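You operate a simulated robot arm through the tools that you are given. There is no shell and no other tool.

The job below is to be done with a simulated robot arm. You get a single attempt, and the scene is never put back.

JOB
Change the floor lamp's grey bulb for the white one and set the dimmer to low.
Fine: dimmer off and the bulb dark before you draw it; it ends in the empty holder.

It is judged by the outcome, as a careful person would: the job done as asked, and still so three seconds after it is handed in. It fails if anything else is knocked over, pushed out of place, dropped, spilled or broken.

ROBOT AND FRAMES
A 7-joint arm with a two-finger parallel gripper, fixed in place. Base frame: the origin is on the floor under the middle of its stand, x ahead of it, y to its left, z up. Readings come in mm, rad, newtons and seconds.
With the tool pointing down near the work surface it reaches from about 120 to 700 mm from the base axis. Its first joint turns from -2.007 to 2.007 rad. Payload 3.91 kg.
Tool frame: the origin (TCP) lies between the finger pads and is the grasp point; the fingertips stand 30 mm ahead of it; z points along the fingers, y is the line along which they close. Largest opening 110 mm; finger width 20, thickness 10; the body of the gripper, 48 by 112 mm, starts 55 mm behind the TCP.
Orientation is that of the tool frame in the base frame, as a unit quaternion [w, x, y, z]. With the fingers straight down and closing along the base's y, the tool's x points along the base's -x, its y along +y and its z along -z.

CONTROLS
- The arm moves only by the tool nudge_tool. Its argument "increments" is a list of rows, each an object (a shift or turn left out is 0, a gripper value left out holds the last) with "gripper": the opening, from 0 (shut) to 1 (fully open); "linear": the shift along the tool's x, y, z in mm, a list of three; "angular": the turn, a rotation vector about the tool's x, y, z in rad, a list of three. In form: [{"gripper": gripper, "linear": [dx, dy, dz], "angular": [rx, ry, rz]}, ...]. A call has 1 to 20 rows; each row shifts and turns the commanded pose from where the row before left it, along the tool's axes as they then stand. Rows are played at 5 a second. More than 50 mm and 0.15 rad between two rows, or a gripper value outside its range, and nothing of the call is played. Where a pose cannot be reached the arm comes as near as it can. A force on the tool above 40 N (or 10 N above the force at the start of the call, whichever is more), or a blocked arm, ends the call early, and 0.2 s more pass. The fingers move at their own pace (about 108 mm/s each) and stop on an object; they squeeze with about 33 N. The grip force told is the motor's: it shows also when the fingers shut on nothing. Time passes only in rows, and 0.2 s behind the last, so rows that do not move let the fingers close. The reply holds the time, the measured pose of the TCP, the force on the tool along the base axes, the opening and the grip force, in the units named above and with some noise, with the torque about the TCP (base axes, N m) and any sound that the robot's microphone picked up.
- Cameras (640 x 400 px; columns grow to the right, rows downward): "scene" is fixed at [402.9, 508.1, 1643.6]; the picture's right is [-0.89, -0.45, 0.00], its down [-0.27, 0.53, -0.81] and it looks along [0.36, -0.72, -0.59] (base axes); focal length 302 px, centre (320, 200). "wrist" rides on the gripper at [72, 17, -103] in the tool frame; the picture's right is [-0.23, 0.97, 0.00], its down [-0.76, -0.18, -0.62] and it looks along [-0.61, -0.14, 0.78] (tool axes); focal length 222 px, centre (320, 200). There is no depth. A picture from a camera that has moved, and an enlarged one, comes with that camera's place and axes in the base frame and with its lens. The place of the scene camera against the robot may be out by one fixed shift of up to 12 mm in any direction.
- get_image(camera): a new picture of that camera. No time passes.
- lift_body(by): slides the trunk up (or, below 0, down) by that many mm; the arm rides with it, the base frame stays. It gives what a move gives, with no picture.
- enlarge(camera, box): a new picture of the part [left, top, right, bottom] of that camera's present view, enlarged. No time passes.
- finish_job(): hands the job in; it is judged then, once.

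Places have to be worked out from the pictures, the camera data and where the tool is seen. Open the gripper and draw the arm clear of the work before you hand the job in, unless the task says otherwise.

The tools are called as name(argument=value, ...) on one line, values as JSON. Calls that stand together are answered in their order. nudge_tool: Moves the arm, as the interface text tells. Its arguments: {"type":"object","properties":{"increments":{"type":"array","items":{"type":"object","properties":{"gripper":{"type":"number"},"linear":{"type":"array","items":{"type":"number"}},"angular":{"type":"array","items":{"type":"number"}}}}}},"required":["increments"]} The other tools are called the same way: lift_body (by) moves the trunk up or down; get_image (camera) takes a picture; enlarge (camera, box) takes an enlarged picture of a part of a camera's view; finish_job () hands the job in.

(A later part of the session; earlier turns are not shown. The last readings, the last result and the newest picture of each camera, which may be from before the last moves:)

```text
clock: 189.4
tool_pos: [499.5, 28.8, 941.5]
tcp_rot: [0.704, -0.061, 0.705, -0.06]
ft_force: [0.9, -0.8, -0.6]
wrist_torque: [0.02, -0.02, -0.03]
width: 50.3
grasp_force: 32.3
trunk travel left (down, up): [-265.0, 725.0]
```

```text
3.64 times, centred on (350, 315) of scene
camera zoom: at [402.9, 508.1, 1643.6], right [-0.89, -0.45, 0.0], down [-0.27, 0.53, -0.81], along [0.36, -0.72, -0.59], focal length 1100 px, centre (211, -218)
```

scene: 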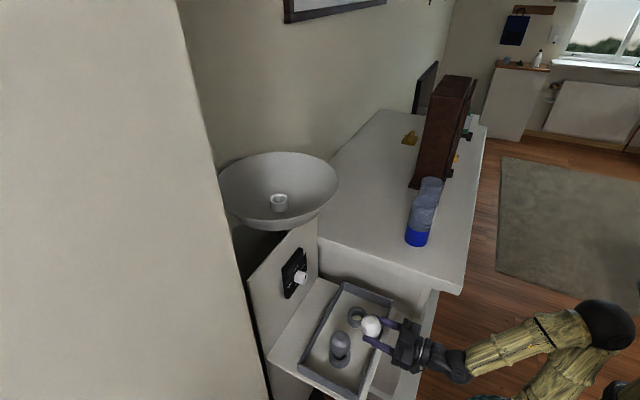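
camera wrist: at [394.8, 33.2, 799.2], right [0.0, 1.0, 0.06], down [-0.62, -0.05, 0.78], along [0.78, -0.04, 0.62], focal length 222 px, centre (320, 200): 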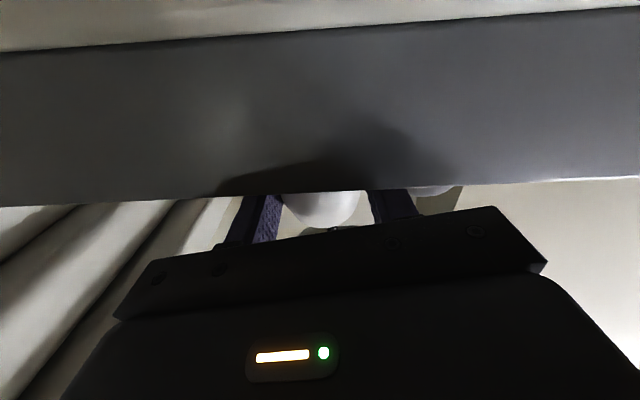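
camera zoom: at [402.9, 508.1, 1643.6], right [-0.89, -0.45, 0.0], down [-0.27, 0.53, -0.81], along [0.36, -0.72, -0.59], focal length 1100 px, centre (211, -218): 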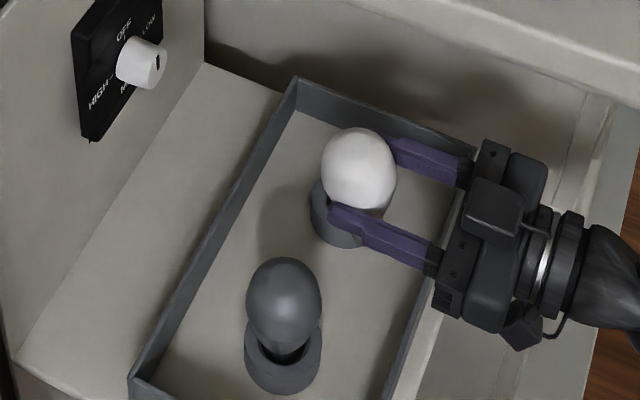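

The lean is now only 13° in x and ~3° in y. I'll pitch the tool 8° down (camera clearance) and move above hole 2.

nudge_tool(increments=[{"angular": [0, 0.07, 0]}, {"angular": [0, 0.07, 0]}, {"linear": [0, -13, 12]}, {"linear": [0, -13, 12]}, {"linear": [0, -13, 12]}, {"linear": [0, -13, 12]}, {}])

enlarge(camera="scene", box=[300, 260, 400, 370])

get_image(camera="scene")

```text
clock: 191.1
tool_pos: [546.3, -23.5, 942.8]
tcp_rot: [0.653, -0.056, 0.753, -0.065]
ft_force: [0.1, -0.7, -1.1]
wrist_torque: [-0.01, 0.02, -0.02]
width: 50.2
grasp_force: 33.1
trunk travel left (down, up): [-265.0, 725.0]
```

```text
3.64 times, centred on (350, 315) of scene
camera zoom: at [402.9, 508.1, 1643.6], right [-0.89, -0.45, 0.0], down [-0.27, 0.53, -0.81], along [0.36, -0.72, -0.59], focal length 1100 px, centre (211, -218)
```

zoom: 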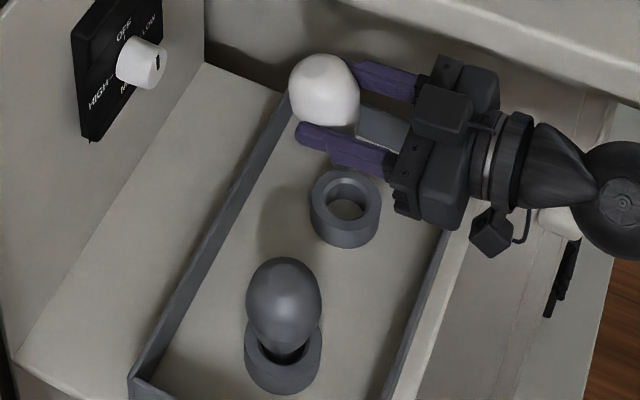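

```text
taken
```

scene: 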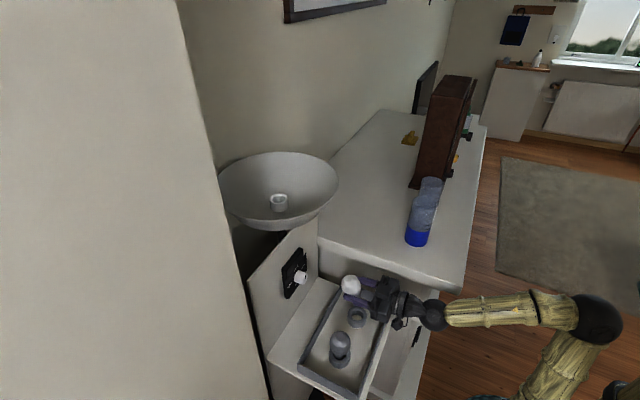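

Accurate so far. The cap end should be at about TCP+(−9, −3, −72); I'll fine-shift and lower so that the cap is just above the hole.

nudge_tool(increments=[{"linear": [18.2, 4.2, 3.9]}, {"linear": [18.2, 4.2, 3.9]}, {}])

enlarge(camera="scene", box=[320, 280, 390, 350])

get_image(camera="wrist")

```text
clock: 191.8
tool_pos: [550.8, -21.1, 905.2]
tcp_rot: [0.653, -0.056, 0.753, -0.065]
ft_force: [0.3, -0.1, 0.4]
wrist_torque: [0.01, 0.01, 0.03]
width: 50.1
grasp_force: 32.9
trunk travel left (down, up): [-265.0, 725.0]
```

```text
5.71 times, centred on (355, 315) of scene
camera zoom: at [402.9, 508.1, 1643.6], right [-0.89, -0.45, 0.0], down [-0.27, 0.53, -0.81], along [0.36, -0.72, -0.59], focal length 1728 px, centre (120, -457)
```

zoom: 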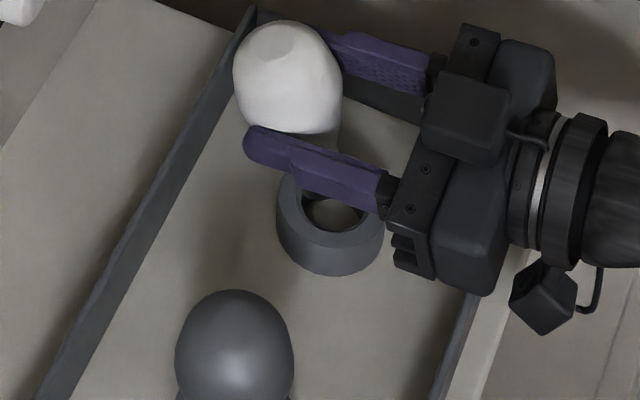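

```text
taken
camera wrist: at [437.2, -13.7, 845.8], right [0.03, 1.0, 0.06], down [-0.51, -0.03, 0.86], along [0.86, -0.06, 0.51], focal length 222 px, centre (320, 200)
```

wrist: 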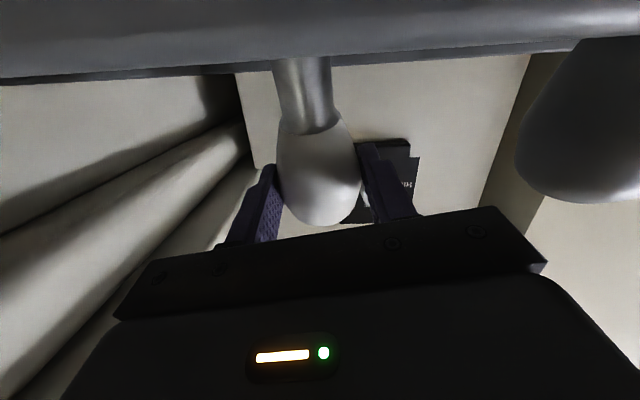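

Enlarging around the hole to see the cap tip relative to it.

enlarge(camera="scene", box=[345, 300, 380, 335])

```text
11.43 times, centred on (362, 318) of scene
camera zoom: at [402.9, 508.1, 1643.6], right [-0.89, -0.45, 0.0], down [-0.27, 0.53, -0.81], along [0.36, -0.72, -0.59], focal length 3457 px, centre (-166, -1143)
```

zoom: 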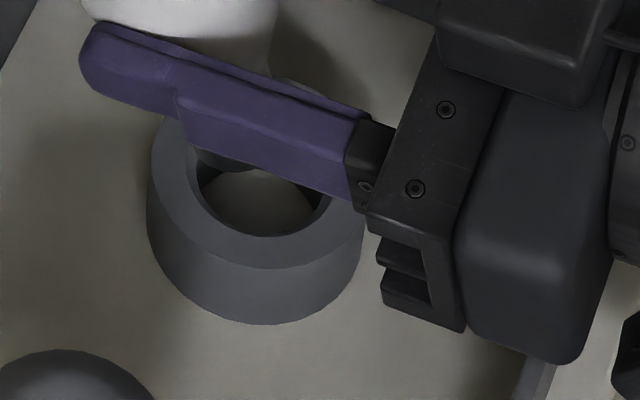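

The cap tip is just above the hole and inside its outline. Lowering 8 mm then 6 mm, checking force.

nudge_tool(increments=[{"linear": [7.8, 1.4, 1.1]}, {}])

nudge_tool(increments=[{"linear": [5.9, 1.0, 0.8]}, {}])

enlarge(camera="scene", box=[345, 300, 380, 335])

```text
clock: 192.4
tool_pos: [548.3, -21.2, 898.2]
tcp_rot: [0.654, -0.056, 0.752, -0.065]
ft_force: [-3.2, -0.8, 7.6]
wrist_torque: [-0.07, 0.2, 0.0]
width: 50.4
grasp_force: 33.5
trunk travel left (down, up): [-265.0, 725.0]
```

```text
clock: 193.1
tool_pos: [547.9, -20.9, 891.4]
tcp_rot: [0.653, -0.056, 0.753, -0.063]
ft_force: [-13.1, 0.7, 4.6]
wrist_torque: [0.02, 0.88, 0.0]
width: 50.2
grasp_force: 32.5
trunk travel left (down, up): [-265.0, 725.0]
```

```text
11.43 times, centred on (362, 318) of scene
camera zoom: at [402.9, 508.1, 1643.6], right [-0.89, -0.45, 0.0], down [-0.27, 0.53, -0.81], along [0.36, -0.72, -0.59], focal length 3457 px, centre (-166, -1143)
```

zoom: 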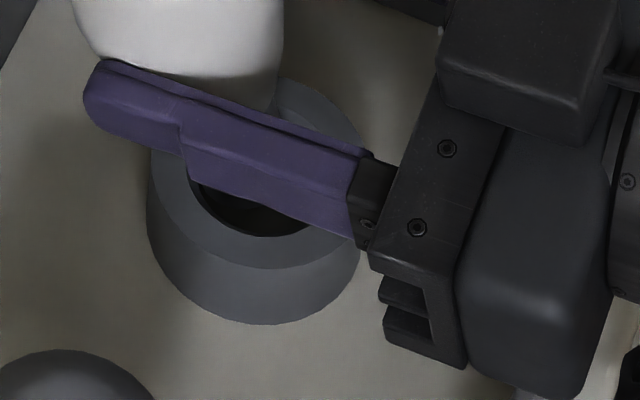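

The cap entered but bears on the hole's +x side. Moving −x 6 mm to unload it.

nudge_tool(increments=[{"linear": [0.4, 0, -3]}, {"linear": [0.4, 0, -3]}, {}])

```text
clock: 193.8
tool_pos: [542.4, -20.9, 892.1]
tcp_rot: [0.653, -0.055, 0.753, -0.065]
ft_force: [0.3, 0.3, -0.9]
wrist_torque: [0.0, 0.01, 0.02]
width: 50.2
grasp_force: 33.1
trunk travel left (down, up): [-265.0, 725.0]
```

Unloaded. Now loosening the grip to ~1 N and moving back (−x) in small steps, so the hole turns the bulb upright.

nudge_tool(increments=[{"gripper": 0.455}, {}, {"linear": [0.3, 0, -2]}, {"linear": [0.3, 0, -2]}, {"linear": [0.3, 0, -2]}, {}])

enlarge(camera="scene", box=[330, 290, 390, 340])

```text
clock: 195.2
tool_pos: [537.4, -20.8, 891.7]
tcp_rot: [0.653, -0.056, 0.753, -0.064]
ft_force: [0.4, 0.1, -0.2]
wrist_torque: [-0.05, 0.03, 0.01]
width: 51.3
grasp_force: 9.4
trunk travel left (down, up): [-265.0, 725.0]
```

```text
8.00 times, centred on (360, 315) of scene
camera zoom: at [402.9, 508.1, 1643.6], right [-0.89, -0.45, 0.0], down [-0.27, 0.53, -0.81], along [0.36, -0.72, -0.59], focal length 2420 px, centre (0, -720)
```

zoom: 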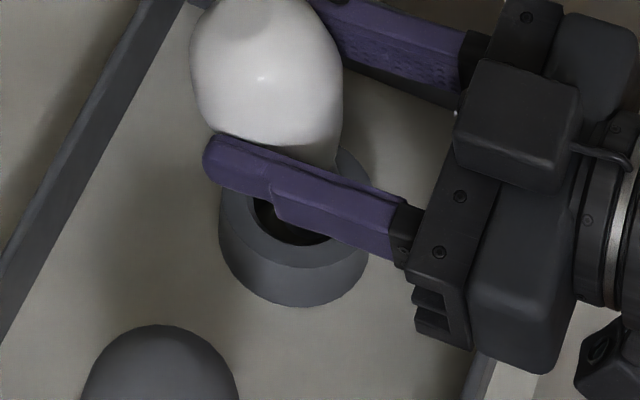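

No resistance. Continuing back 8 mm.

nudge_tool(increments=[{"linear": [0.3, 0, -2]}, {"linear": [0.3, 0, -2]}, {"linear": [0.3, 0, -2]}, {"linear": [0.3, 0, -2]}, {}])

enlarge(camera="scene", box=[330, 290, 390, 340])

```text
clock: 196.4
tool_pos: [528.3, -21.7, 891.9]
tcp_rot: [0.653, -0.056, 0.753, -0.064]
ft_force: [0.3, -0.5, 1.3]
wrist_torque: [0.02, -0.03, 0.0]
width: 51.3
grasp_force: 9.7
trunk travel left (down, up): [-265.0, 725.0]
```

```text
8.00 times, centred on (360, 315) of scene
camera zoom: at [402.9, 508.1, 1643.6], right [-0.89, -0.45, 0.0], down [-0.27, 0.53, -0.81], along [0.36, -0.72, -0.59], focal length 2420 px, centre (0, -720)
```

zoom: 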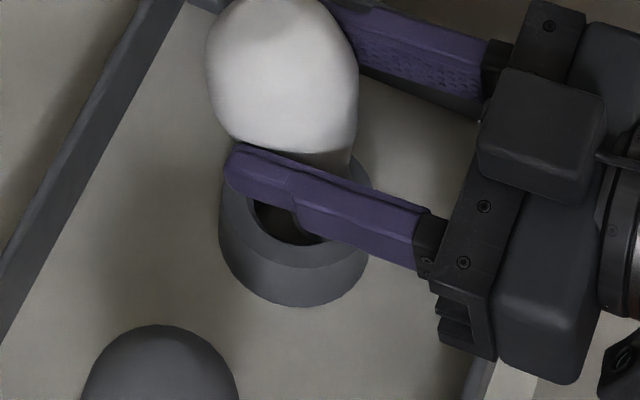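

Still leaning some; continuing back another 8 mm.

nudge_tool(increments=[{"linear": [0.3, 0, -2]}, {"linear": [0.3, 0, -2]}, {"linear": [0.3, 0, -2]}, {"linear": [0.3, 0, -2]}, {}])

enlarge(camera="scene", box=[330, 290, 390, 340])

```text
clock: 197.7
tool_pos: [520.6, -20.4, 890.8]
tcp_rot: [0.653, -0.056, 0.753, -0.065]
ft_force: [-0.7, -0.7, 0.6]
wrist_torque: [-0.02, -0.02, 0.03]
width: 51.1
grasp_force: 1.1
trunk travel left (down, up): [-265.0, 725.0]
```

```text
8.00 times, centred on (360, 315) of scene
camera zoom: at [402.9, 508.1, 1643.6], right [-0.89, -0.45, 0.0], down [-0.27, 0.53, -0.81], along [0.36, -0.72, -0.59], focal length 2420 px, centre (0, -720)
```

zoom: 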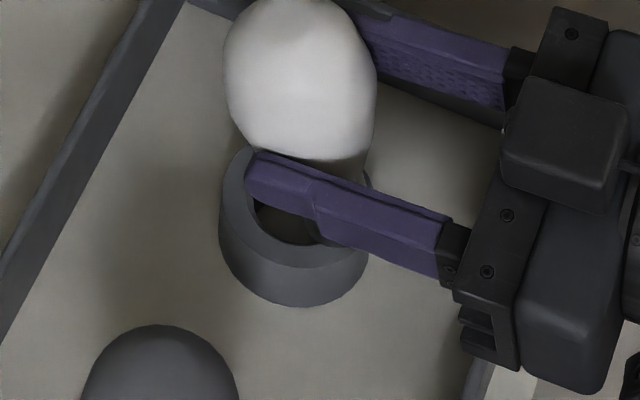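

The cap rode over the ring because its −x edge was still above it. I'll firm the grip, lift 8 mm, go back to x≈544 and insert deeper before pivoting.

nudge_tool(increments=[{"gripper": 0.3}, {}, {"linear": [-7.8, -1.4, -1.1]}, {"linear": [-1.1, 0, 8]}, {"linear": [-1.1, 0, 8]}, {"linear": [-1.1, 0, 8]}, {}])

enlarge(camera="scene", box=[330, 290, 390, 340])

enlarge(camera="wrist", box=[230, 10, 400, 240])

```text
clock: 199.2
tool_pos: [545.2, -21.7, 897.7]
tcp_rot: [0.653, -0.056, 0.753, -0.064]
ft_force: [0.2, -0.1, -1.0]
wrist_torque: [-0.05, 0.0, 0.01]
width: 50.3
grasp_force: 33.4
trunk travel left (down, up): [-265.0, 725.0]
```

```text
8.00 times, centred on (360, 315) of scene
camera zoom: at [402.9, 508.1, 1643.6], right [-0.89, -0.45, 0.0], down [-0.27, 0.53, -0.81], along [0.36, -0.72, -0.59], focal length 2420 px, centre (0, -720)
```

zoom: 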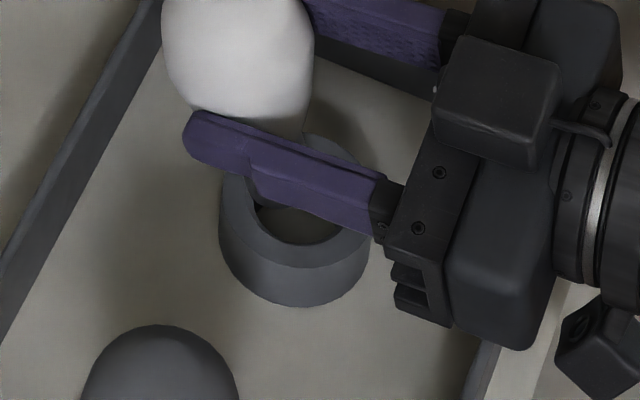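

```text
1.74 times, centred on (315, 125) of wrist
camera zoom: at [432.6, -13.8, 839.8], right [0.03, 1.0, 0.06], down [-0.51, -0.03, 0.86], along [0.86, -0.06, 0.51], focal length 386 px, centre (329, 330)
```

zoom: 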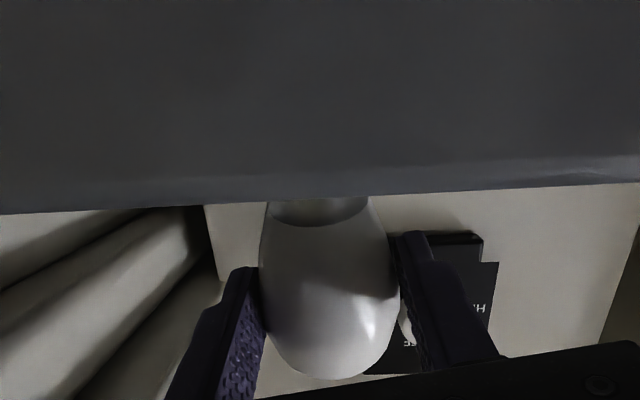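

Now inserting deeper in small steps at x≈544.

nudge_tool(increments=[{"linear": [5.9, 1.0, 0.2]}, {}])

nudge_tool(increments=[{"linear": [4.9, 0.85, 0.2]}, {}])

enlarge(camera="scene", box=[330, 290, 390, 340])

```text
clock: 199.8
tool_pos: [544.2, -21.5, 894.4]
tcp_rot: [0.653, -0.057, 0.752, -0.064]
ft_force: [-1.7, -0.2, 4.1]
wrist_torque: [0.0, 0.08, -0.02]
width: 50.2
grasp_force: 33.6
trunk travel left (down, up): [-265.0, 725.0]
```

```text
clock: 200.4
tool_pos: [542.6, -20.9, 887.9]
tcp_rot: [0.652, -0.057, 0.753, -0.064]
ft_force: [-13.4, 0.7, 3.7]
wrist_torque: [0.06, 0.79, -0.01]
width: 50.3
grasp_force: 33.3
trunk travel left (down, up): [-265.0, 725.0]
```

```text
8.00 times, centred on (360, 315) of scene
camera zoom: at [402.9, 508.1, 1643.6], right [-0.89, -0.45, 0.0], down [-0.27, 0.53, -0.81], along [0.36, -0.72, -0.59], focal length 2420 px, centre (0, -720)
```

zoom: 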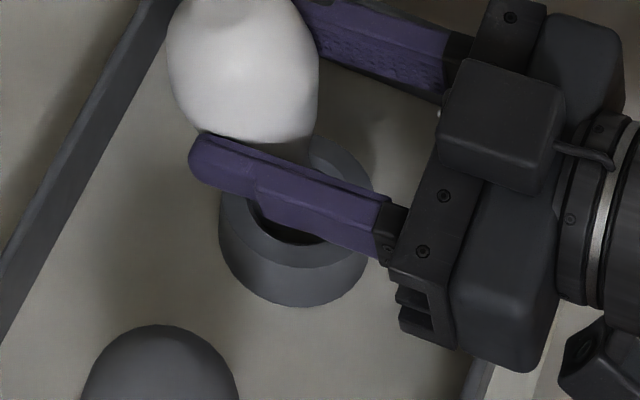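

Bearing on the +x side again; shift −x 5 mm, then lower 5 mm.

nudge_tool(increments=[{"linear": [0.4, 0, -2.5]}, {"linear": [0.4, 0, -2.5]}, {}])

nudge_tool(increments=[{"linear": [3.9, 0.7, 0.5]}, {}])

```text
clock: 201.2
tool_pos: [538.3, -21.7, 887.2]
tcp_rot: [0.653, -0.056, 0.753, -0.065]
ft_force: [0.4, -0.1, -0.1]
wrist_torque: [0.0, 0.04, 0.0]
width: 50.2
grasp_force: 32.7
trunk travel left (down, up): [-265.0, 725.0]
```

```text
clock: 201.8
tool_pos: [538.0, -21.2, 884.6]
tcp_rot: [0.653, -0.056, 0.753, -0.065]
ft_force: [0.0, 0.4, 0.1]
wrist_torque: [0.01, 0.0, 0.02]
width: 50.6
grasp_force: 32.9
trunk travel left (down, up): [-265.0, 725.0]
```

Free. Lowering another 4 mm.

nudge_tool(increments=[{"linear": [3.9, 0.7, 0.5]}, {}])

enlarge(camera="scene", box=[330, 290, 390, 340])

```text
clock: 202.4
tool_pos: [537.9, -21.3, 880.7]
tcp_rot: [0.653, -0.057, 0.753, -0.064]
ft_force: [0.2, 0.3, -0.2]
wrist_torque: [0.01, 0.01, 0.02]
width: 50.2
grasp_force: 32.9
trunk travel left (down, up): [-265.0, 725.0]
```

```text
8.00 times, centred on (360, 315) of scene
camera zoom: at [402.9, 508.1, 1643.6], right [-0.89, -0.45, 0.0], down [-0.27, 0.53, -0.81], along [0.36, -0.72, -0.59], focal length 2420 px, centre (0, -720)
```

zoom: 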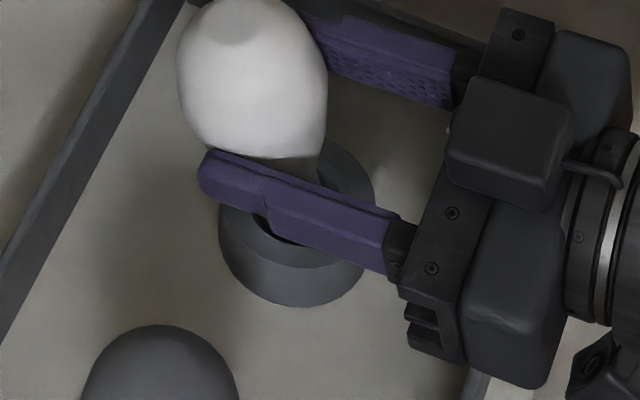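

The cap is now well inside the hole with no load. Loosening the grip and drawing the head back (−x) in 2 mm steps.

nudge_tool(increments=[{"gripper": 0.455}, {}, {"linear": [0.3, 0, -2]}, {"linear": [0.3, 0, -2]}, {"linear": [0.3, 0, -2]}, {}])

nudge_tool(increments=[{"linear": [0.3, 0, -2]}, {"linear": [0.3, 0, -2]}, {}])

enlarge(camera="scene", box=[330, 290, 390, 340])

```text
clock: 203.8
tool_pos: [531.5, -21.5, 880.0]
tcp_rot: [0.653, -0.056, 0.753, -0.065]
ft_force: [1.2, -1.0, 0.4]
wrist_torque: [-0.01, -0.04, 0.03]
width: 51.1
grasp_force: 20.0
trunk travel left (down, up): [-265.0, 725.0]
```

```text
clock: 204.7
tool_pos: [527.1, -20.8, 880.0]
tcp_rot: [0.653, -0.056, 0.753, -0.064]
ft_force: [0.6, -0.2, 0.0]
wrist_torque: [0.02, -0.04, 0.03]
width: 51.4
grasp_force: 9.6
trunk travel left (down, up): [-265.0, 725.0]
```

```text
8.00 times, centred on (360, 315) of scene
camera zoom: at [402.9, 508.1, 1643.6], right [-0.89, -0.45, 0.0], down [-0.27, 0.53, -0.81], along [0.36, -0.72, -0.59], focal length 2420 px, centre (0, -720)
```

zoom: 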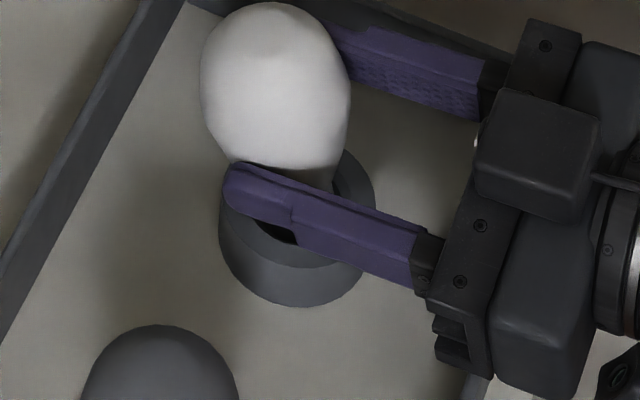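

It's pivoting: the cap stays in the hole while the head comes back. Continuing 6 mm more.

nudge_tool(increments=[{"linear": [0.3, 0, -2]}, {"linear": [0.3, 0, -2]}, {"linear": [0.3, 0, -2]}, {}])

enlarge(camera="scene", box=[330, 290, 390, 340])

get_image(camera="wrist")

```text
clock: 205.7
tool_pos: [522.1, -21.4, 880.9]
tcp_rot: [0.653, -0.055, 0.752, -0.064]
ft_force: [0.9, 0.1, 0.5]
wrist_torque: [-0.03, -0.02, -0.01]
width: 50.9
grasp_force: 10.0
trunk travel left (down, up): [-265.0, 725.0]
```

```text
8.00 times, centred on (360, 315) of scene
camera zoom: at [402.9, 508.1, 1643.6], right [-0.89, -0.45, 0.0], down [-0.27, 0.53, -0.81], along [0.36, -0.72, -0.59], focal length 2420 px, centre (0, -720)
```

zoom: 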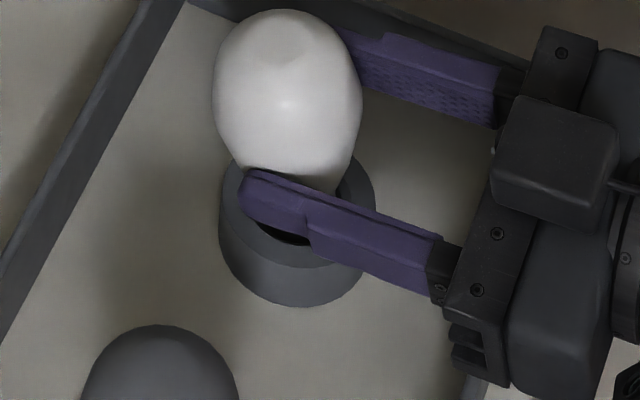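

```text
taken
camera wrist: at [410.1, -13.7, 820.6], right [0.03, 1.0, 0.06], down [-0.51, -0.03, 0.86], along [0.86, -0.06, 0.51], focal length 222 px, centre (320, 200)
```

wrist: 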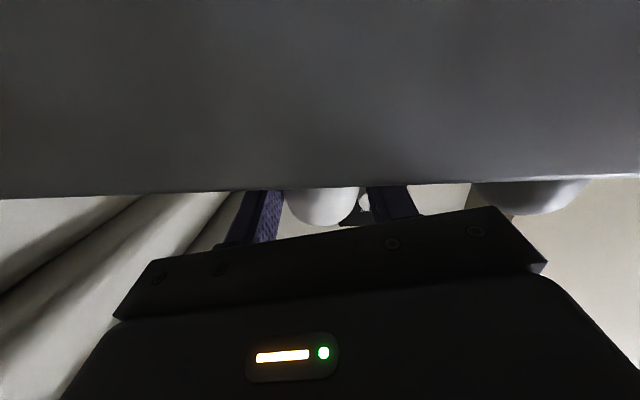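

Nearly upright: the head is still ~7 mm toward +x. Continuing 6 mm.

nudge_tool(increments=[{"linear": [0.3, 0, -2]}, {"linear": [0.3, 0, -2]}, {"linear": [0.3, 0, -2]}, {}])

enlarge(camera="scene", box=[330, 290, 390, 340])

```text
clock: 206.7
tool_pos: [517.2, -20.9, 880.2]
tcp_rot: [0.653, -0.056, 0.753, -0.064]
ft_force: [0.9, -0.4, 0.3]
wrist_torque: [0.04, -0.06, -0.02]
width: 50.7
grasp_force: 9.7
trunk travel left (down, up): [-265.0, 725.0]
```

```text
8.00 times, centred on (360, 315) of scene
camera zoom: at [402.9, 508.1, 1643.6], right [-0.89, -0.45, 0.0], down [-0.27, 0.53, -0.81], along [0.36, -0.72, -0.59], focal length 2420 px, centre (0, -720)
```

zoom: 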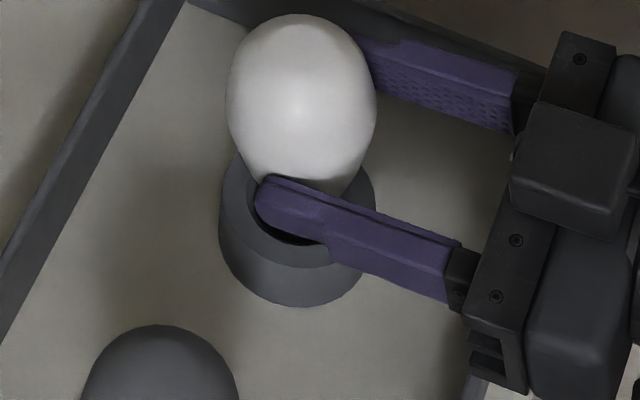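

The bulb is upright over the hole. One more 2 mm back, then open the fingers slowly to let it settle.

nudge_tool(increments=[{"linear": [0.3, 0, -2]}, {}, {"gripper": 0.48}, {"gripper": 0.5}, {"gripper": 0.53}, {"gripper": 0.58}, {}])

enlarge(camera="scene", box=[330, 290, 390, 340])

```text
clock: 208.2
tool_pos: [513.6, -21.6, 880.5]
tcp_rot: [0.653, -0.056, 0.753, -0.064]
ft_force: [-0.1, 0.0, 0.1]
wrist_torque: [-0.01, 0.02, 0.01]
width: 63.7
grasp_force: 0.0
trunk travel left (down, up): [-265.0, 725.0]
```

```text
8.00 times, centred on (360, 315) of scene
camera zoom: at [402.9, 508.1, 1643.6], right [-0.89, -0.45, 0.0], down [-0.27, 0.53, -0.81], along [0.36, -0.72, -0.59], focal length 2420 px, centre (0, -720)
```

zoom: 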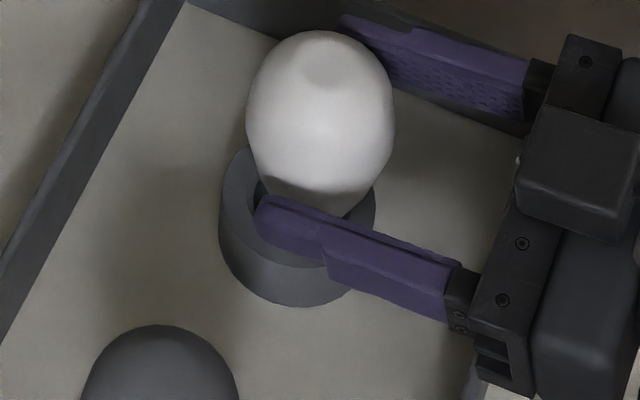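

The bulb has dropped into the hole and stands upright. Opening wider (centred on it), then lifting straight up with the trunk.

nudge_tool(increments=[{"linear": [0, -1.5, 0], "gripper": 0.66}, {"gripper": 0.75}, {}])

lift_body(by=90)

enlarge(camera="scene", box=[310, 270, 400, 370])

get_image(camera="scene")

```text
clock: 209.1
tool_pos: [513.7, -22.5, 880.4]
tcp_rot: [0.653, -0.056, 0.753, -0.065]
ft_force: [-0.8, -0.7, 0.3]
wrist_torque: [-0.04, -0.01, 0.02]
width: 82.4
grasp_force: 0.1
trunk travel left (down, up): [-265.0, 725.0]
```

```text
clock: 210.3
tool_pos: [514.4, -23.6, 970.5]
tcp_rot: [0.653, -0.055, 0.753, -0.065]
ft_force: [0.0, -0.1, -0.2]
wrist_torque: [0.01, 0.03, 0.0]
width: 82.4
grasp_force: 0.1
trunk travel left (down, up): [-355.0, 635.0]
```

```text
4.00 times, centred on (355, 320) of scene
camera zoom: at [402.9, 508.1, 1643.6], right [-0.89, -0.45, 0.0], down [-0.27, 0.53, -0.81], along [0.36, -0.72, -0.59], focal length 1210 px, centre (180, -280)
```

zoom: 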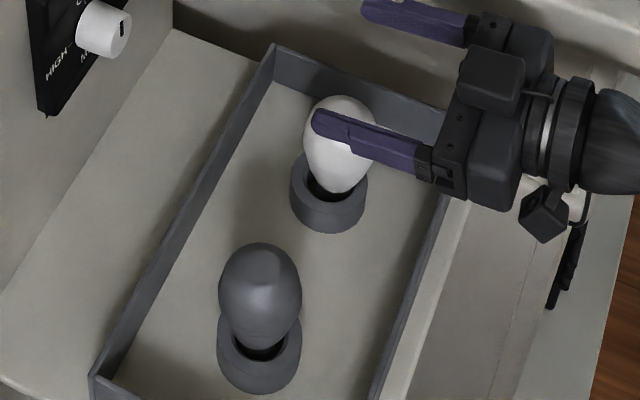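

```text
taken
```

scene: 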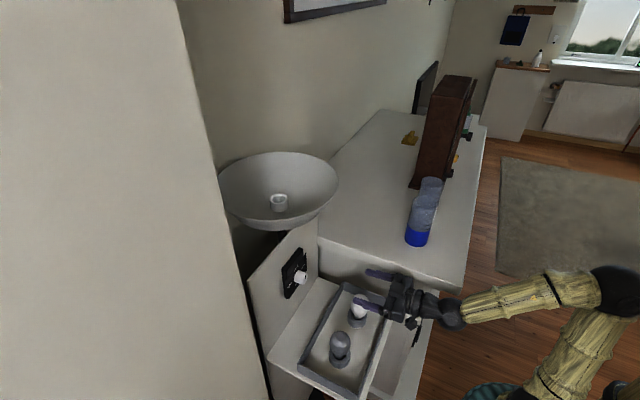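

Both bulbs stand in their holders again. To re-grip the white bulb at 45° I'll first go back to the open spot (490, 157, ~1110) where changing pitch works reliably: trunk up 190 mm, then sideways.

lift_body(by=190)

nudge_tool(increments=[{"linear": [0, 25, -4], "angular": [0, -0.035, 0.042]}, {"linear": [0, 25, -4], "angular": [0, -0.035, 0.042]}, {"linear": [0, 25, -4], "angular": [0, -0.035, 0.042]}, {"linear": [0, 25, -4], "angular": [0, -0.035, 0.042]}, {"linear": [7, 27, -4]}, {"linear": [7, 27, 0]}, {"linear": [7, 27, 0]}, {}])

get_image(camera="scene")

```text
clock: 212.4
tool_pos: [513.4, -23.3, 1159.2]
tcp_rot: [0.653, -0.056, 0.753, -0.065]
ft_force: [0.4, 0.3, 0.3]
wrist_torque: [0.0, 0.0, 0.03]
width: 82.6
grasp_force: 0.1
trunk travel left (down, up): [-545.0, 445.0]
```

```text
clock: 214.2
tool_pos: [496.5, 158.1, 1127.7]
tcp_rot: [0.707, 0.003, 0.707, -0.006]
ft_force: [0.0, -0.7, 0.5]
wrist_torque: [0.05, 0.0, -0.01]
width: 82.7
grasp_force: 0.0
trunk travel left (down, up): [-545.0, 445.0]
```

```text
taken
```

scene: 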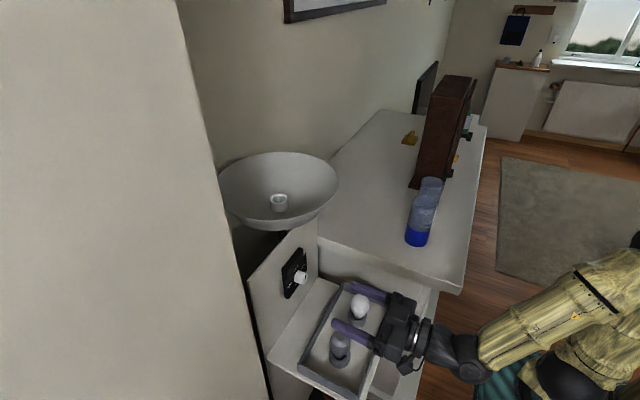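

Clean pose. Now pitching the tool down to 45° here.

nudge_tool(increments=[{"angular": [0, 0.131, 0]}, {"angular": [0, 0.131, 0]}, {"angular": [0, 0.131, 0]}, {"angular": [0, 0.131, 0]}, {"angular": [0, 0.131, 0]}, {"angular": [0, 0.13, 0]}, {}])

get_image(camera="scene")

get_image(camera="wrist")

```text
clock: 215.8
tool_pos: [495.1, 158.1, 1129.2]
tcp_rot: [0.382, 0.004, 0.924, -0.004]
ft_force: [0.4, 0.2, 1.0]
wrist_torque: [0.02, 0.01, 0.01]
width: 82.5
grasp_force: 0.1
trunk travel left (down, up): [-545.0, 445.0]
```

```text
taken
```

scene: 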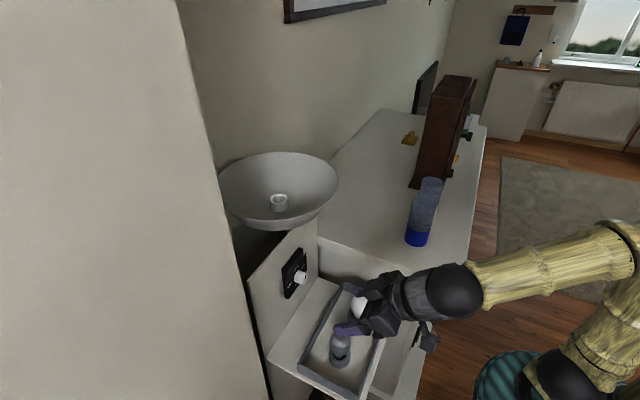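

```text
taken
camera wrist: at [371.6, 177.0, 1151.4], right [0.17, 0.97, 0.16], down [0.1, -0.18, 0.98], along [0.98, -0.15, -0.12], focal length 222 px, centre (320, 200)
```

wrist: 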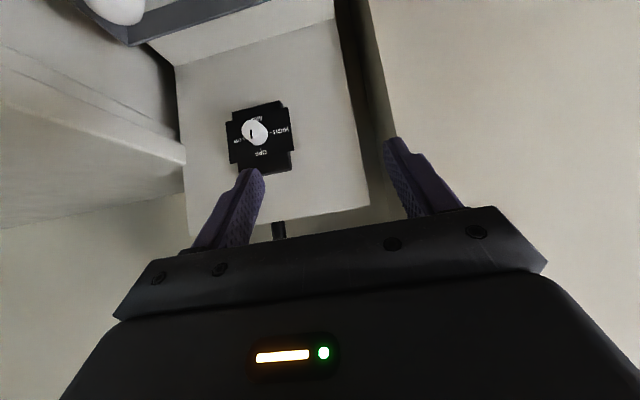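

Pitch is 45° with the camera below. I'll raise the hand 190 mm, then lower the trunk 340 mm so the forearm is nearly level for the pick-up (large wrist bend).

nudge_tool(increments=[{"linear": [-26.9, 0, -26.9]}, {"linear": [-26.9, 0, -26.9]}, {"linear": [-26.9, 0, -26.9]}, {"linear": [-26.9, 0, -26.9]}, {"linear": [-26.9, 0, -26.9]}, {}])

lift_body(by=-330)

get_image(camera="scene")

```text
clock: 217.2
tool_pos: [494.4, 158.7, 1320.2]
tcp_rot: [0.382, 0.004, 0.924, -0.003]
ft_force: [0.0, 0.8, 0.3]
wrist_torque: [-0.03, -0.04, 0.03]
width: 82.8
grasp_force: 0.0
trunk travel left (down, up): [-545.0, 445.0]
```

```text
clock: 220.4
tool_pos: [495.4, 157.7, 990.5]
tcp_rot: [0.383, 0.005, 0.924, -0.004]
ft_force: [-0.1, 0.2, -0.2]
wrist_torque: [0.01, 0.01, 0.0]
width: 82.4
grasp_force: 0.1
trunk travel left (down, up): [-215.0, 775.0]
```

```text
taken
```

scene: 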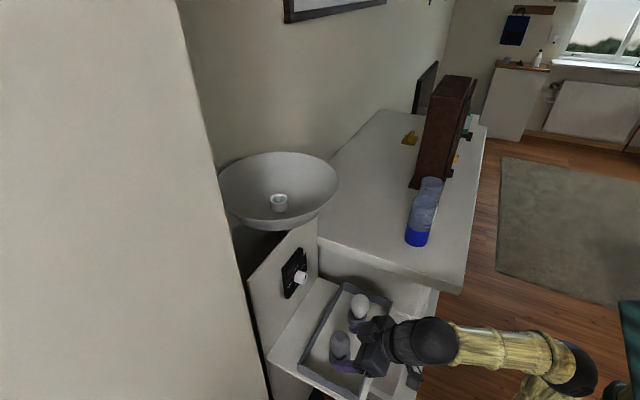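

Moving sideways to the white bulb's line (y≈−24.5), at z≈990 above everything in the tray.

nudge_tool(increments=[{"linear": [0, -36.4, 0]}, {"linear": [0, -36.4, 0]}, {"linear": [0, -36.4, 0]}, {"linear": [0, -36.4, 0]}, {"linear": [0, -36.4, 0]}, {}])

get_image(camera="scene")

get_image(camera="wrist")

```text
clock: 221.8
tool_pos: [493.6, -23.5, 992.1]
tcp_rot: [0.383, 0.005, 0.924, -0.004]
ft_force: [-1.3, 0.8, 0.6]
wrist_torque: [-0.02, 0.02, 0.04]
width: 82.5
grasp_force: 0.0
trunk travel left (down, up): [-215.0, 775.0]
```

```text
taken
```

scene: 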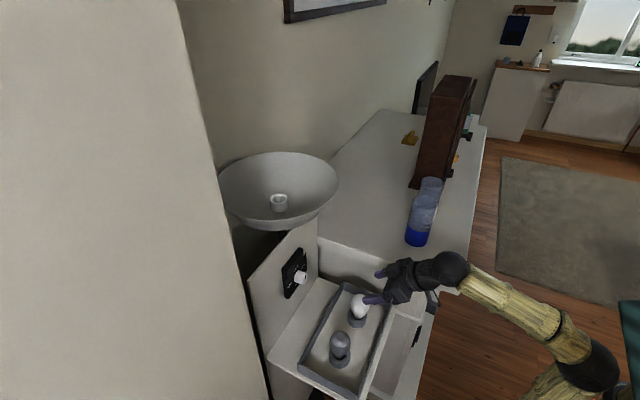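

```text
taken
camera wrist: at [369.8, -4.7, 1012.7], right [0.17, 0.97, 0.16], down [0.1, -0.18, 0.98], along [0.98, -0.15, -0.12], focal length 222 px, centre (320, 200)
```

wrist: 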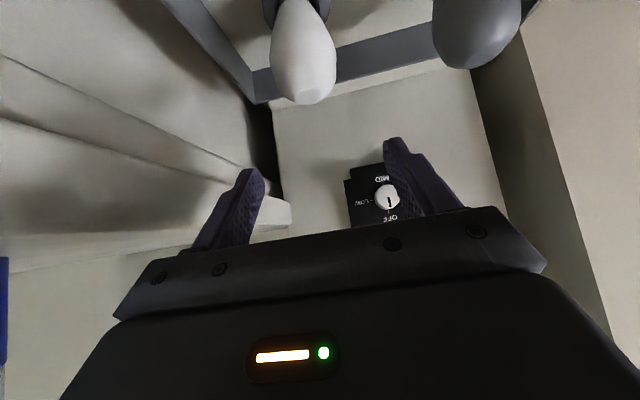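

Pose tracks exactly. Enlarging to measure the white bulb's position for the grip.

enlarge(camera="wrist", box=[240, 0, 370, 120])

enlarge(camera="scene", box=[330, 280, 390, 340])

```text
3.33 times, centred on (305, 60) of wrist
camera zoom: at [369.8, -4.7, 1012.7], right [0.17, 0.97, 0.16], down [0.1, -0.18, 0.98], along [0.98, -0.15, -0.12], focal length 740 px, centre (370, 667)
```

zoom: 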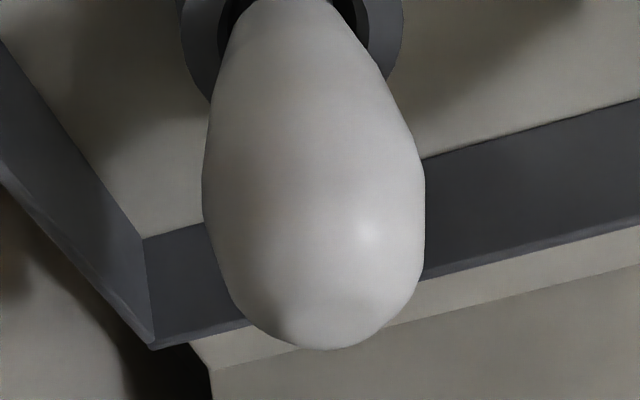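

```text
6.67 times, centred on (360, 310) of scene
camera zoom: at [402.9, 508.1, 1643.6], right [-0.89, -0.45, 0.0], down [-0.27, 0.53, -0.81], along [0.36, -0.72, -0.59], focal length 2016 px, centre (53, -533)
```

zoom: 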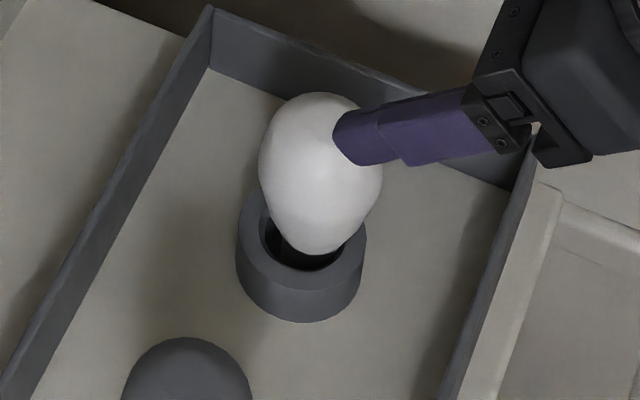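

White bulb head at about (537, −25, 882), upright. First the sideways-down offset, then part of the approach along the tool axis.

nudge_tool(increments=[{"linear": [23.6, -0.7, 0]}, {"linear": [23.6, -0.8, 0]}, {"linear": [0, 0, 25]}, {"linear": [0, 0, 25]}, {}])

get_image(camera="wrist")

enlarge(camera="scene", box=[330, 270, 400, 340])

```text
clock: 223.0
tool_pos: [495.4, -25.8, 920.7]
tcp_rot: [0.383, 0.004, 0.924, -0.004]
ft_force: [0.1, -0.3, -0.6]
wrist_torque: [0.0, 0.03, 0.0]
width: 82.6
grasp_force: 0.1
trunk travel left (down, up): [-215.0, 775.0]
```

```text
taken
camera wrist: at [371.0, -6.4, 943.2], right [0.17, 0.97, 0.16], down [0.1, -0.18, 0.98], along [0.98, -0.15, -0.12], focal length 222 px, centre (320, 200)
```

wrist: 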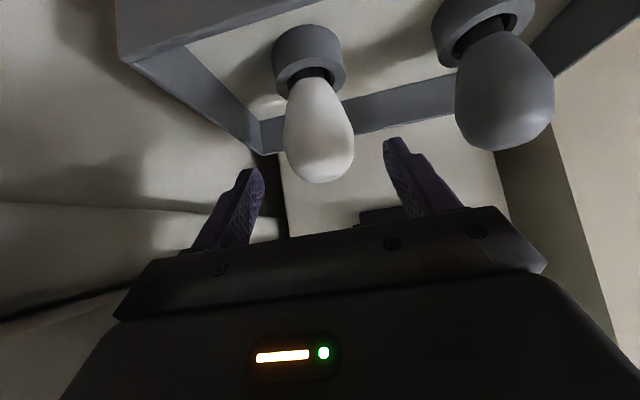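

```text
5.71 times, centred on (365, 305) of scene
camera zoom: at [402.9, 508.1, 1643.6], right [-0.89, -0.45, 0.0], down [-0.27, 0.53, -0.81], along [0.36, -0.72, -0.59], focal length 1728 px, centre (63, -400)
```

zoom: 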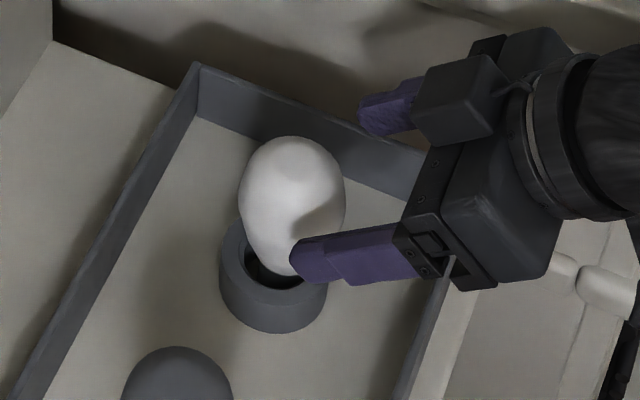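

Well centred on the bulb. Completing the approach (54 mm) in two steps.

nudge_tool(increments=[{"linear": [0, 0.6, 18]}, {"linear": [0, 0.6, 18]}, {}])

nudge_tool(increments=[{"linear": [0, 0, 18.5]}, {}])

get_image(camera="wrist")

enlarge(camera="scene", box=[330, 270, 400, 340])

```text
clock: 223.8
tool_pos: [519.6, -24.8, 896.3]
tcp_rot: [0.383, 0.005, 0.924, -0.004]
ft_force: [-0.1, -0.5, 0.5]
wrist_torque: [0.0, 0.01, -0.02]
width: 82.5
grasp_force: 0.1
trunk travel left (down, up): [-215.0, 775.0]
```

```text
clock: 224.4
tool_pos: [533.3, -24.7, 883.9]
tcp_rot: [0.383, 0.005, 0.924, -0.004]
ft_force: [-0.1, -0.7, -0.7]
wrist_torque: [0.01, -0.01, 0.0]
width: 82.3
grasp_force: 0.1
trunk travel left (down, up): [-215.0, 775.0]
```

```text
taken
camera wrist: at [408.8, -6.1, 905.1], right [0.17, 0.97, 0.16], down [0.1, -0.18, 0.98], along [0.98, -0.15, -0.12], focal length 222 px, centre (320, 200)
```

wrist: 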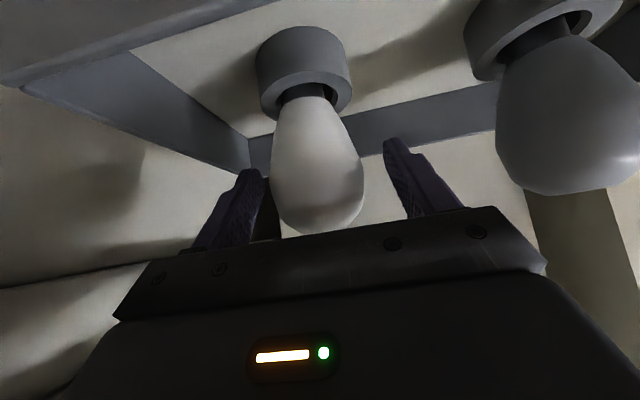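

```text
5.71 times, centred on (365, 305) of scene
camera zoom: at [402.9, 508.1, 1643.6], right [-0.89, -0.45, 0.0], down [-0.27, 0.53, -0.81], along [0.36, -0.72, -0.59], focal length 1728 px, centre (63, -400)
```

zoom: 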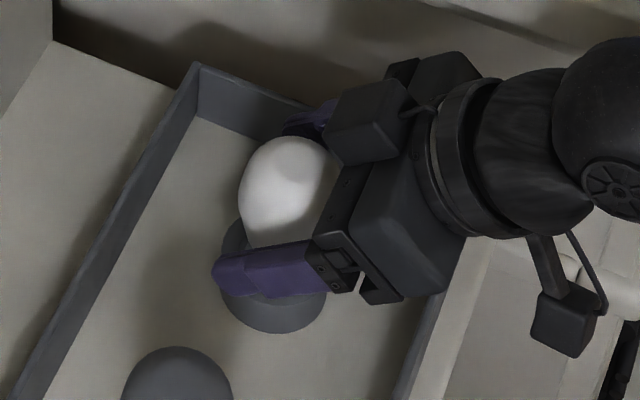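

Head centre is 4 mm ahead of the TCP, well centred. Closing.

nudge_tool(increments=[{"gripper": 0.65}, {"gripper": 0.54}, {"gripper": 0.46}, {"gripper": 0.3}, {"gripper": 0.2}, {}])

enlarge(camera="scene", box=[330, 270, 400, 340])

get_image(camera="wrist")

```text
clock: 225.8
tool_pos: [532.9, -24.1, 883.4]
tcp_rot: [0.383, 0.005, 0.924, -0.004]
ft_force: [0.6, -0.3, 1.4]
wrist_torque: [0.03, -0.05, 0.01]
width: 50.7
grasp_force: 32.8
trunk travel left (down, up): [-215.0, 775.0]
```

```text
5.71 times, centred on (365, 305) of scene
camera zoom: at [402.9, 508.1, 1643.6], right [-0.89, -0.45, 0.0], down [-0.27, 0.53, -0.81], along [0.36, -0.72, -0.59], focal length 1728 px, centre (63, -400)
```

zoom: 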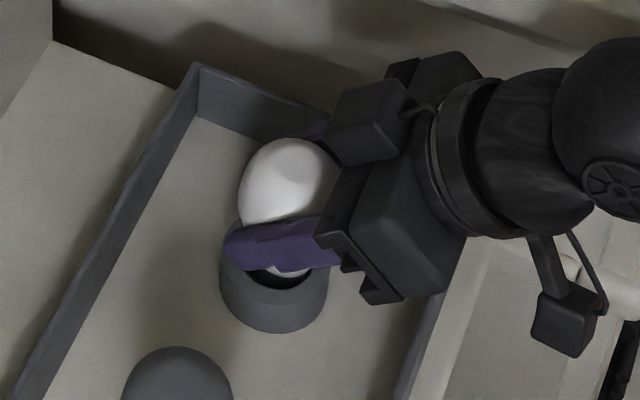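

```text
taken
camera wrist: at [408.7, -6.0, 905.3], right [0.17, 0.97, 0.16], down [0.1, -0.18, 0.98], along [0.98, -0.15, -0.12], focal length 222 px, centre (320, 200)
```

wrist: 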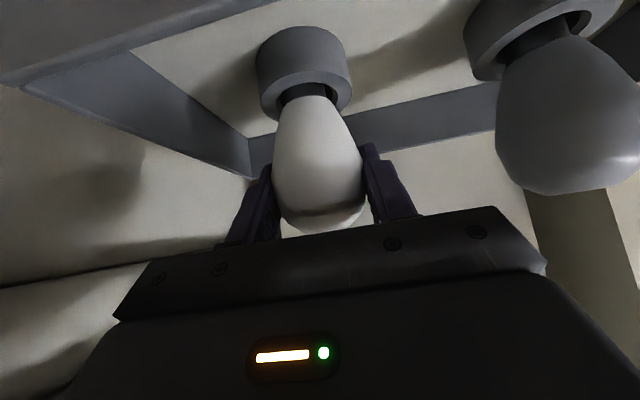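

Firm grip (50.7 mm, 33 N) and the bulb is still upright. Lifting it straight out of the holder.

nudge_tool(increments=[{"linear": [-4.2, 0, -4.2]}, {"linear": [-7, 0, -7]}, {"linear": [-10.6, 0, -10.6]}, {"linear": [-14, 0, -14]}, {"linear": [-14, 0, -14]}, {"linear": [-14, 0, -14]}, {}])

enlarge(camera="scene", box=[320, 240, 410, 340])

get_image(camera="wrist")

```text
clock: 227.4
tool_pos: [533.0, -23.8, 974.2]
tcp_rot: [0.383, 0.005, 0.924, -0.003]
ft_force: [-0.2, -0.1, 0.0]
wrist_torque: [-0.01, 0.0, 0.01]
width: 50.4
grasp_force: 33.0
trunk travel left (down, up): [-215.0, 775.0]
```

```text
4.00 times, centred on (365, 290) of scene
camera zoom: at [402.9, 508.1, 1643.6], right [-0.89, -0.45, 0.0], down [-0.27, 0.53, -0.81], along [0.36, -0.72, -0.59], focal length 1210 px, centre (140, -160)
```

zoom: 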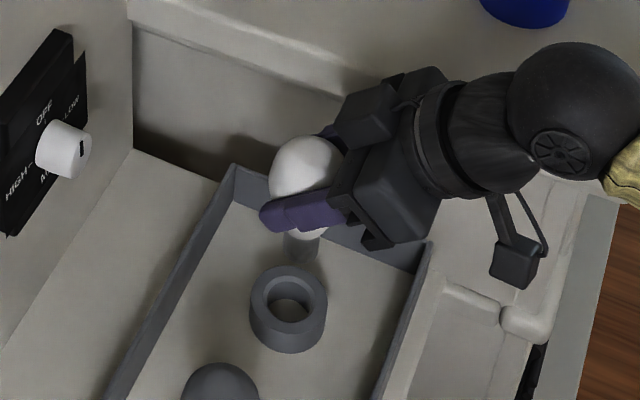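

```text
taken
camera wrist: at [409.6, -5.4, 995.3], right [0.17, 0.97, 0.16], down [0.1, -0.18, 0.98], along [0.98, -0.15, -0.12], focal length 222 px, centre (320, 200)
```

wrist: 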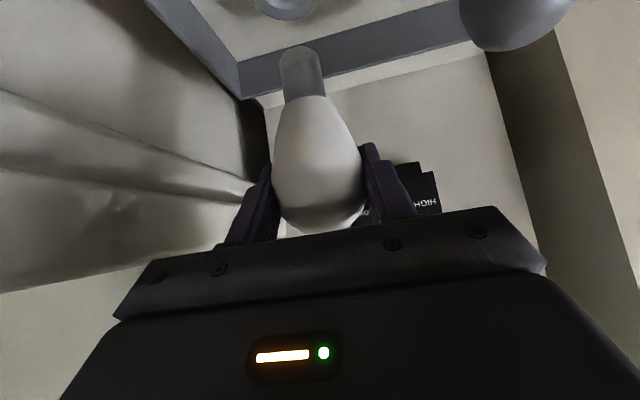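

Bulb out and secure, nearly vertical (cap ~5 mm toward −x). Pulling back 30 mm in x for bowl clearance, then raising the trunk.

nudge_tool(increments=[{"linear": [10.6, 0, -10.6]}, {"linear": [10.6, 0, -10.6]}, {}])

lift_body(by=400)

get_image(camera="scene")

```text
clock: 228.2
tool_pos: [503.1, -23.3, 973.4]
tcp_rot: [0.383, 0.005, 0.924, -0.004]
ft_force: [0.2, -0.2, 0.1]
wrist_torque: [0.03, 0.01, 0.02]
width: 50.3
grasp_force: 33.4
trunk travel left (down, up): [-215.0, 775.0]
```

```text
clock: 232.1
tool_pos: [503.7, -23.4, 1373.6]
tcp_rot: [0.383, 0.005, 0.924, -0.004]
ft_force: [0.2, 0.4, 0.0]
wrist_torque: [-0.04, 0.0, 0.01]
width: 50.4
grasp_force: 32.8
trunk travel left (down, up): [-615.0, 375.0]
```

```text
taken
```

scene: 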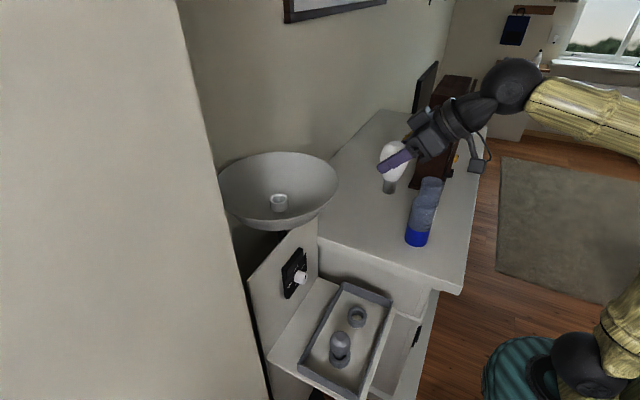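

Grip is stable at 50.4 mm. I'll raise another 40 mm and enlarge the view to check the bulb's tilt.

lift_body(by=40)

enlarge(camera="scene", box=[360, 110, 430, 200])

enlarge(camera="wrist", box=[230, 20, 400, 250])

```text
clock: 232.9
tool_pos: [502.5, -23.7, 1413.5]
tcp_rot: [0.383, 0.005, 0.924, -0.004]
ft_force: [0.3, -0.7, -0.6]
wrist_torque: [0.0, -0.02, 0.04]
width: 50.5
grasp_force: 33.1
trunk travel left (down, up): [-655.0, 335.0]
```

```text
4.44 times, centred on (395, 155) of scene
camera zoom: at [402.9, 508.1, 1643.6], right [-0.89, -0.45, 0.0], down [-0.27, 0.53, -0.81], along [0.36, -0.72, -0.59], focal length 1344 px, centre (-13, 400)
```

zoom: 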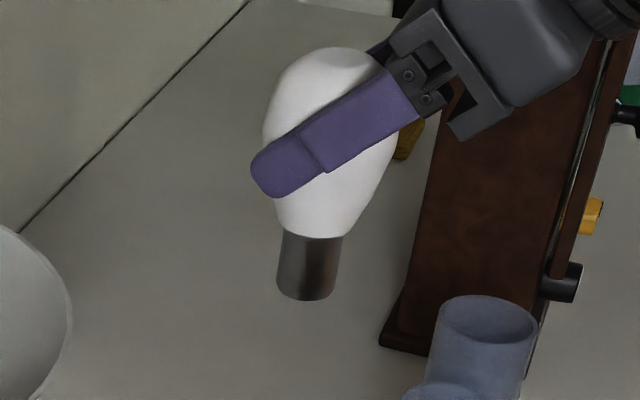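

```text
1.74 times, centred on (315, 135) of wrist
camera zoom: at [379.3, -4.8, 1435.2], right [0.17, 0.97, 0.16], down [0.1, -0.18, 0.98], along [0.98, -0.15, -0.12], focal length 386 px, centre (329, 313)
```

zoom: 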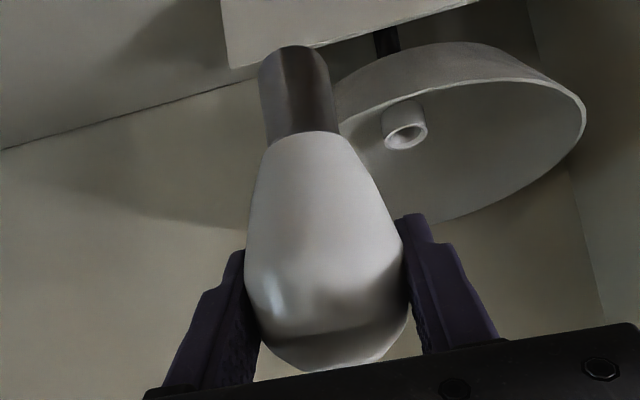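

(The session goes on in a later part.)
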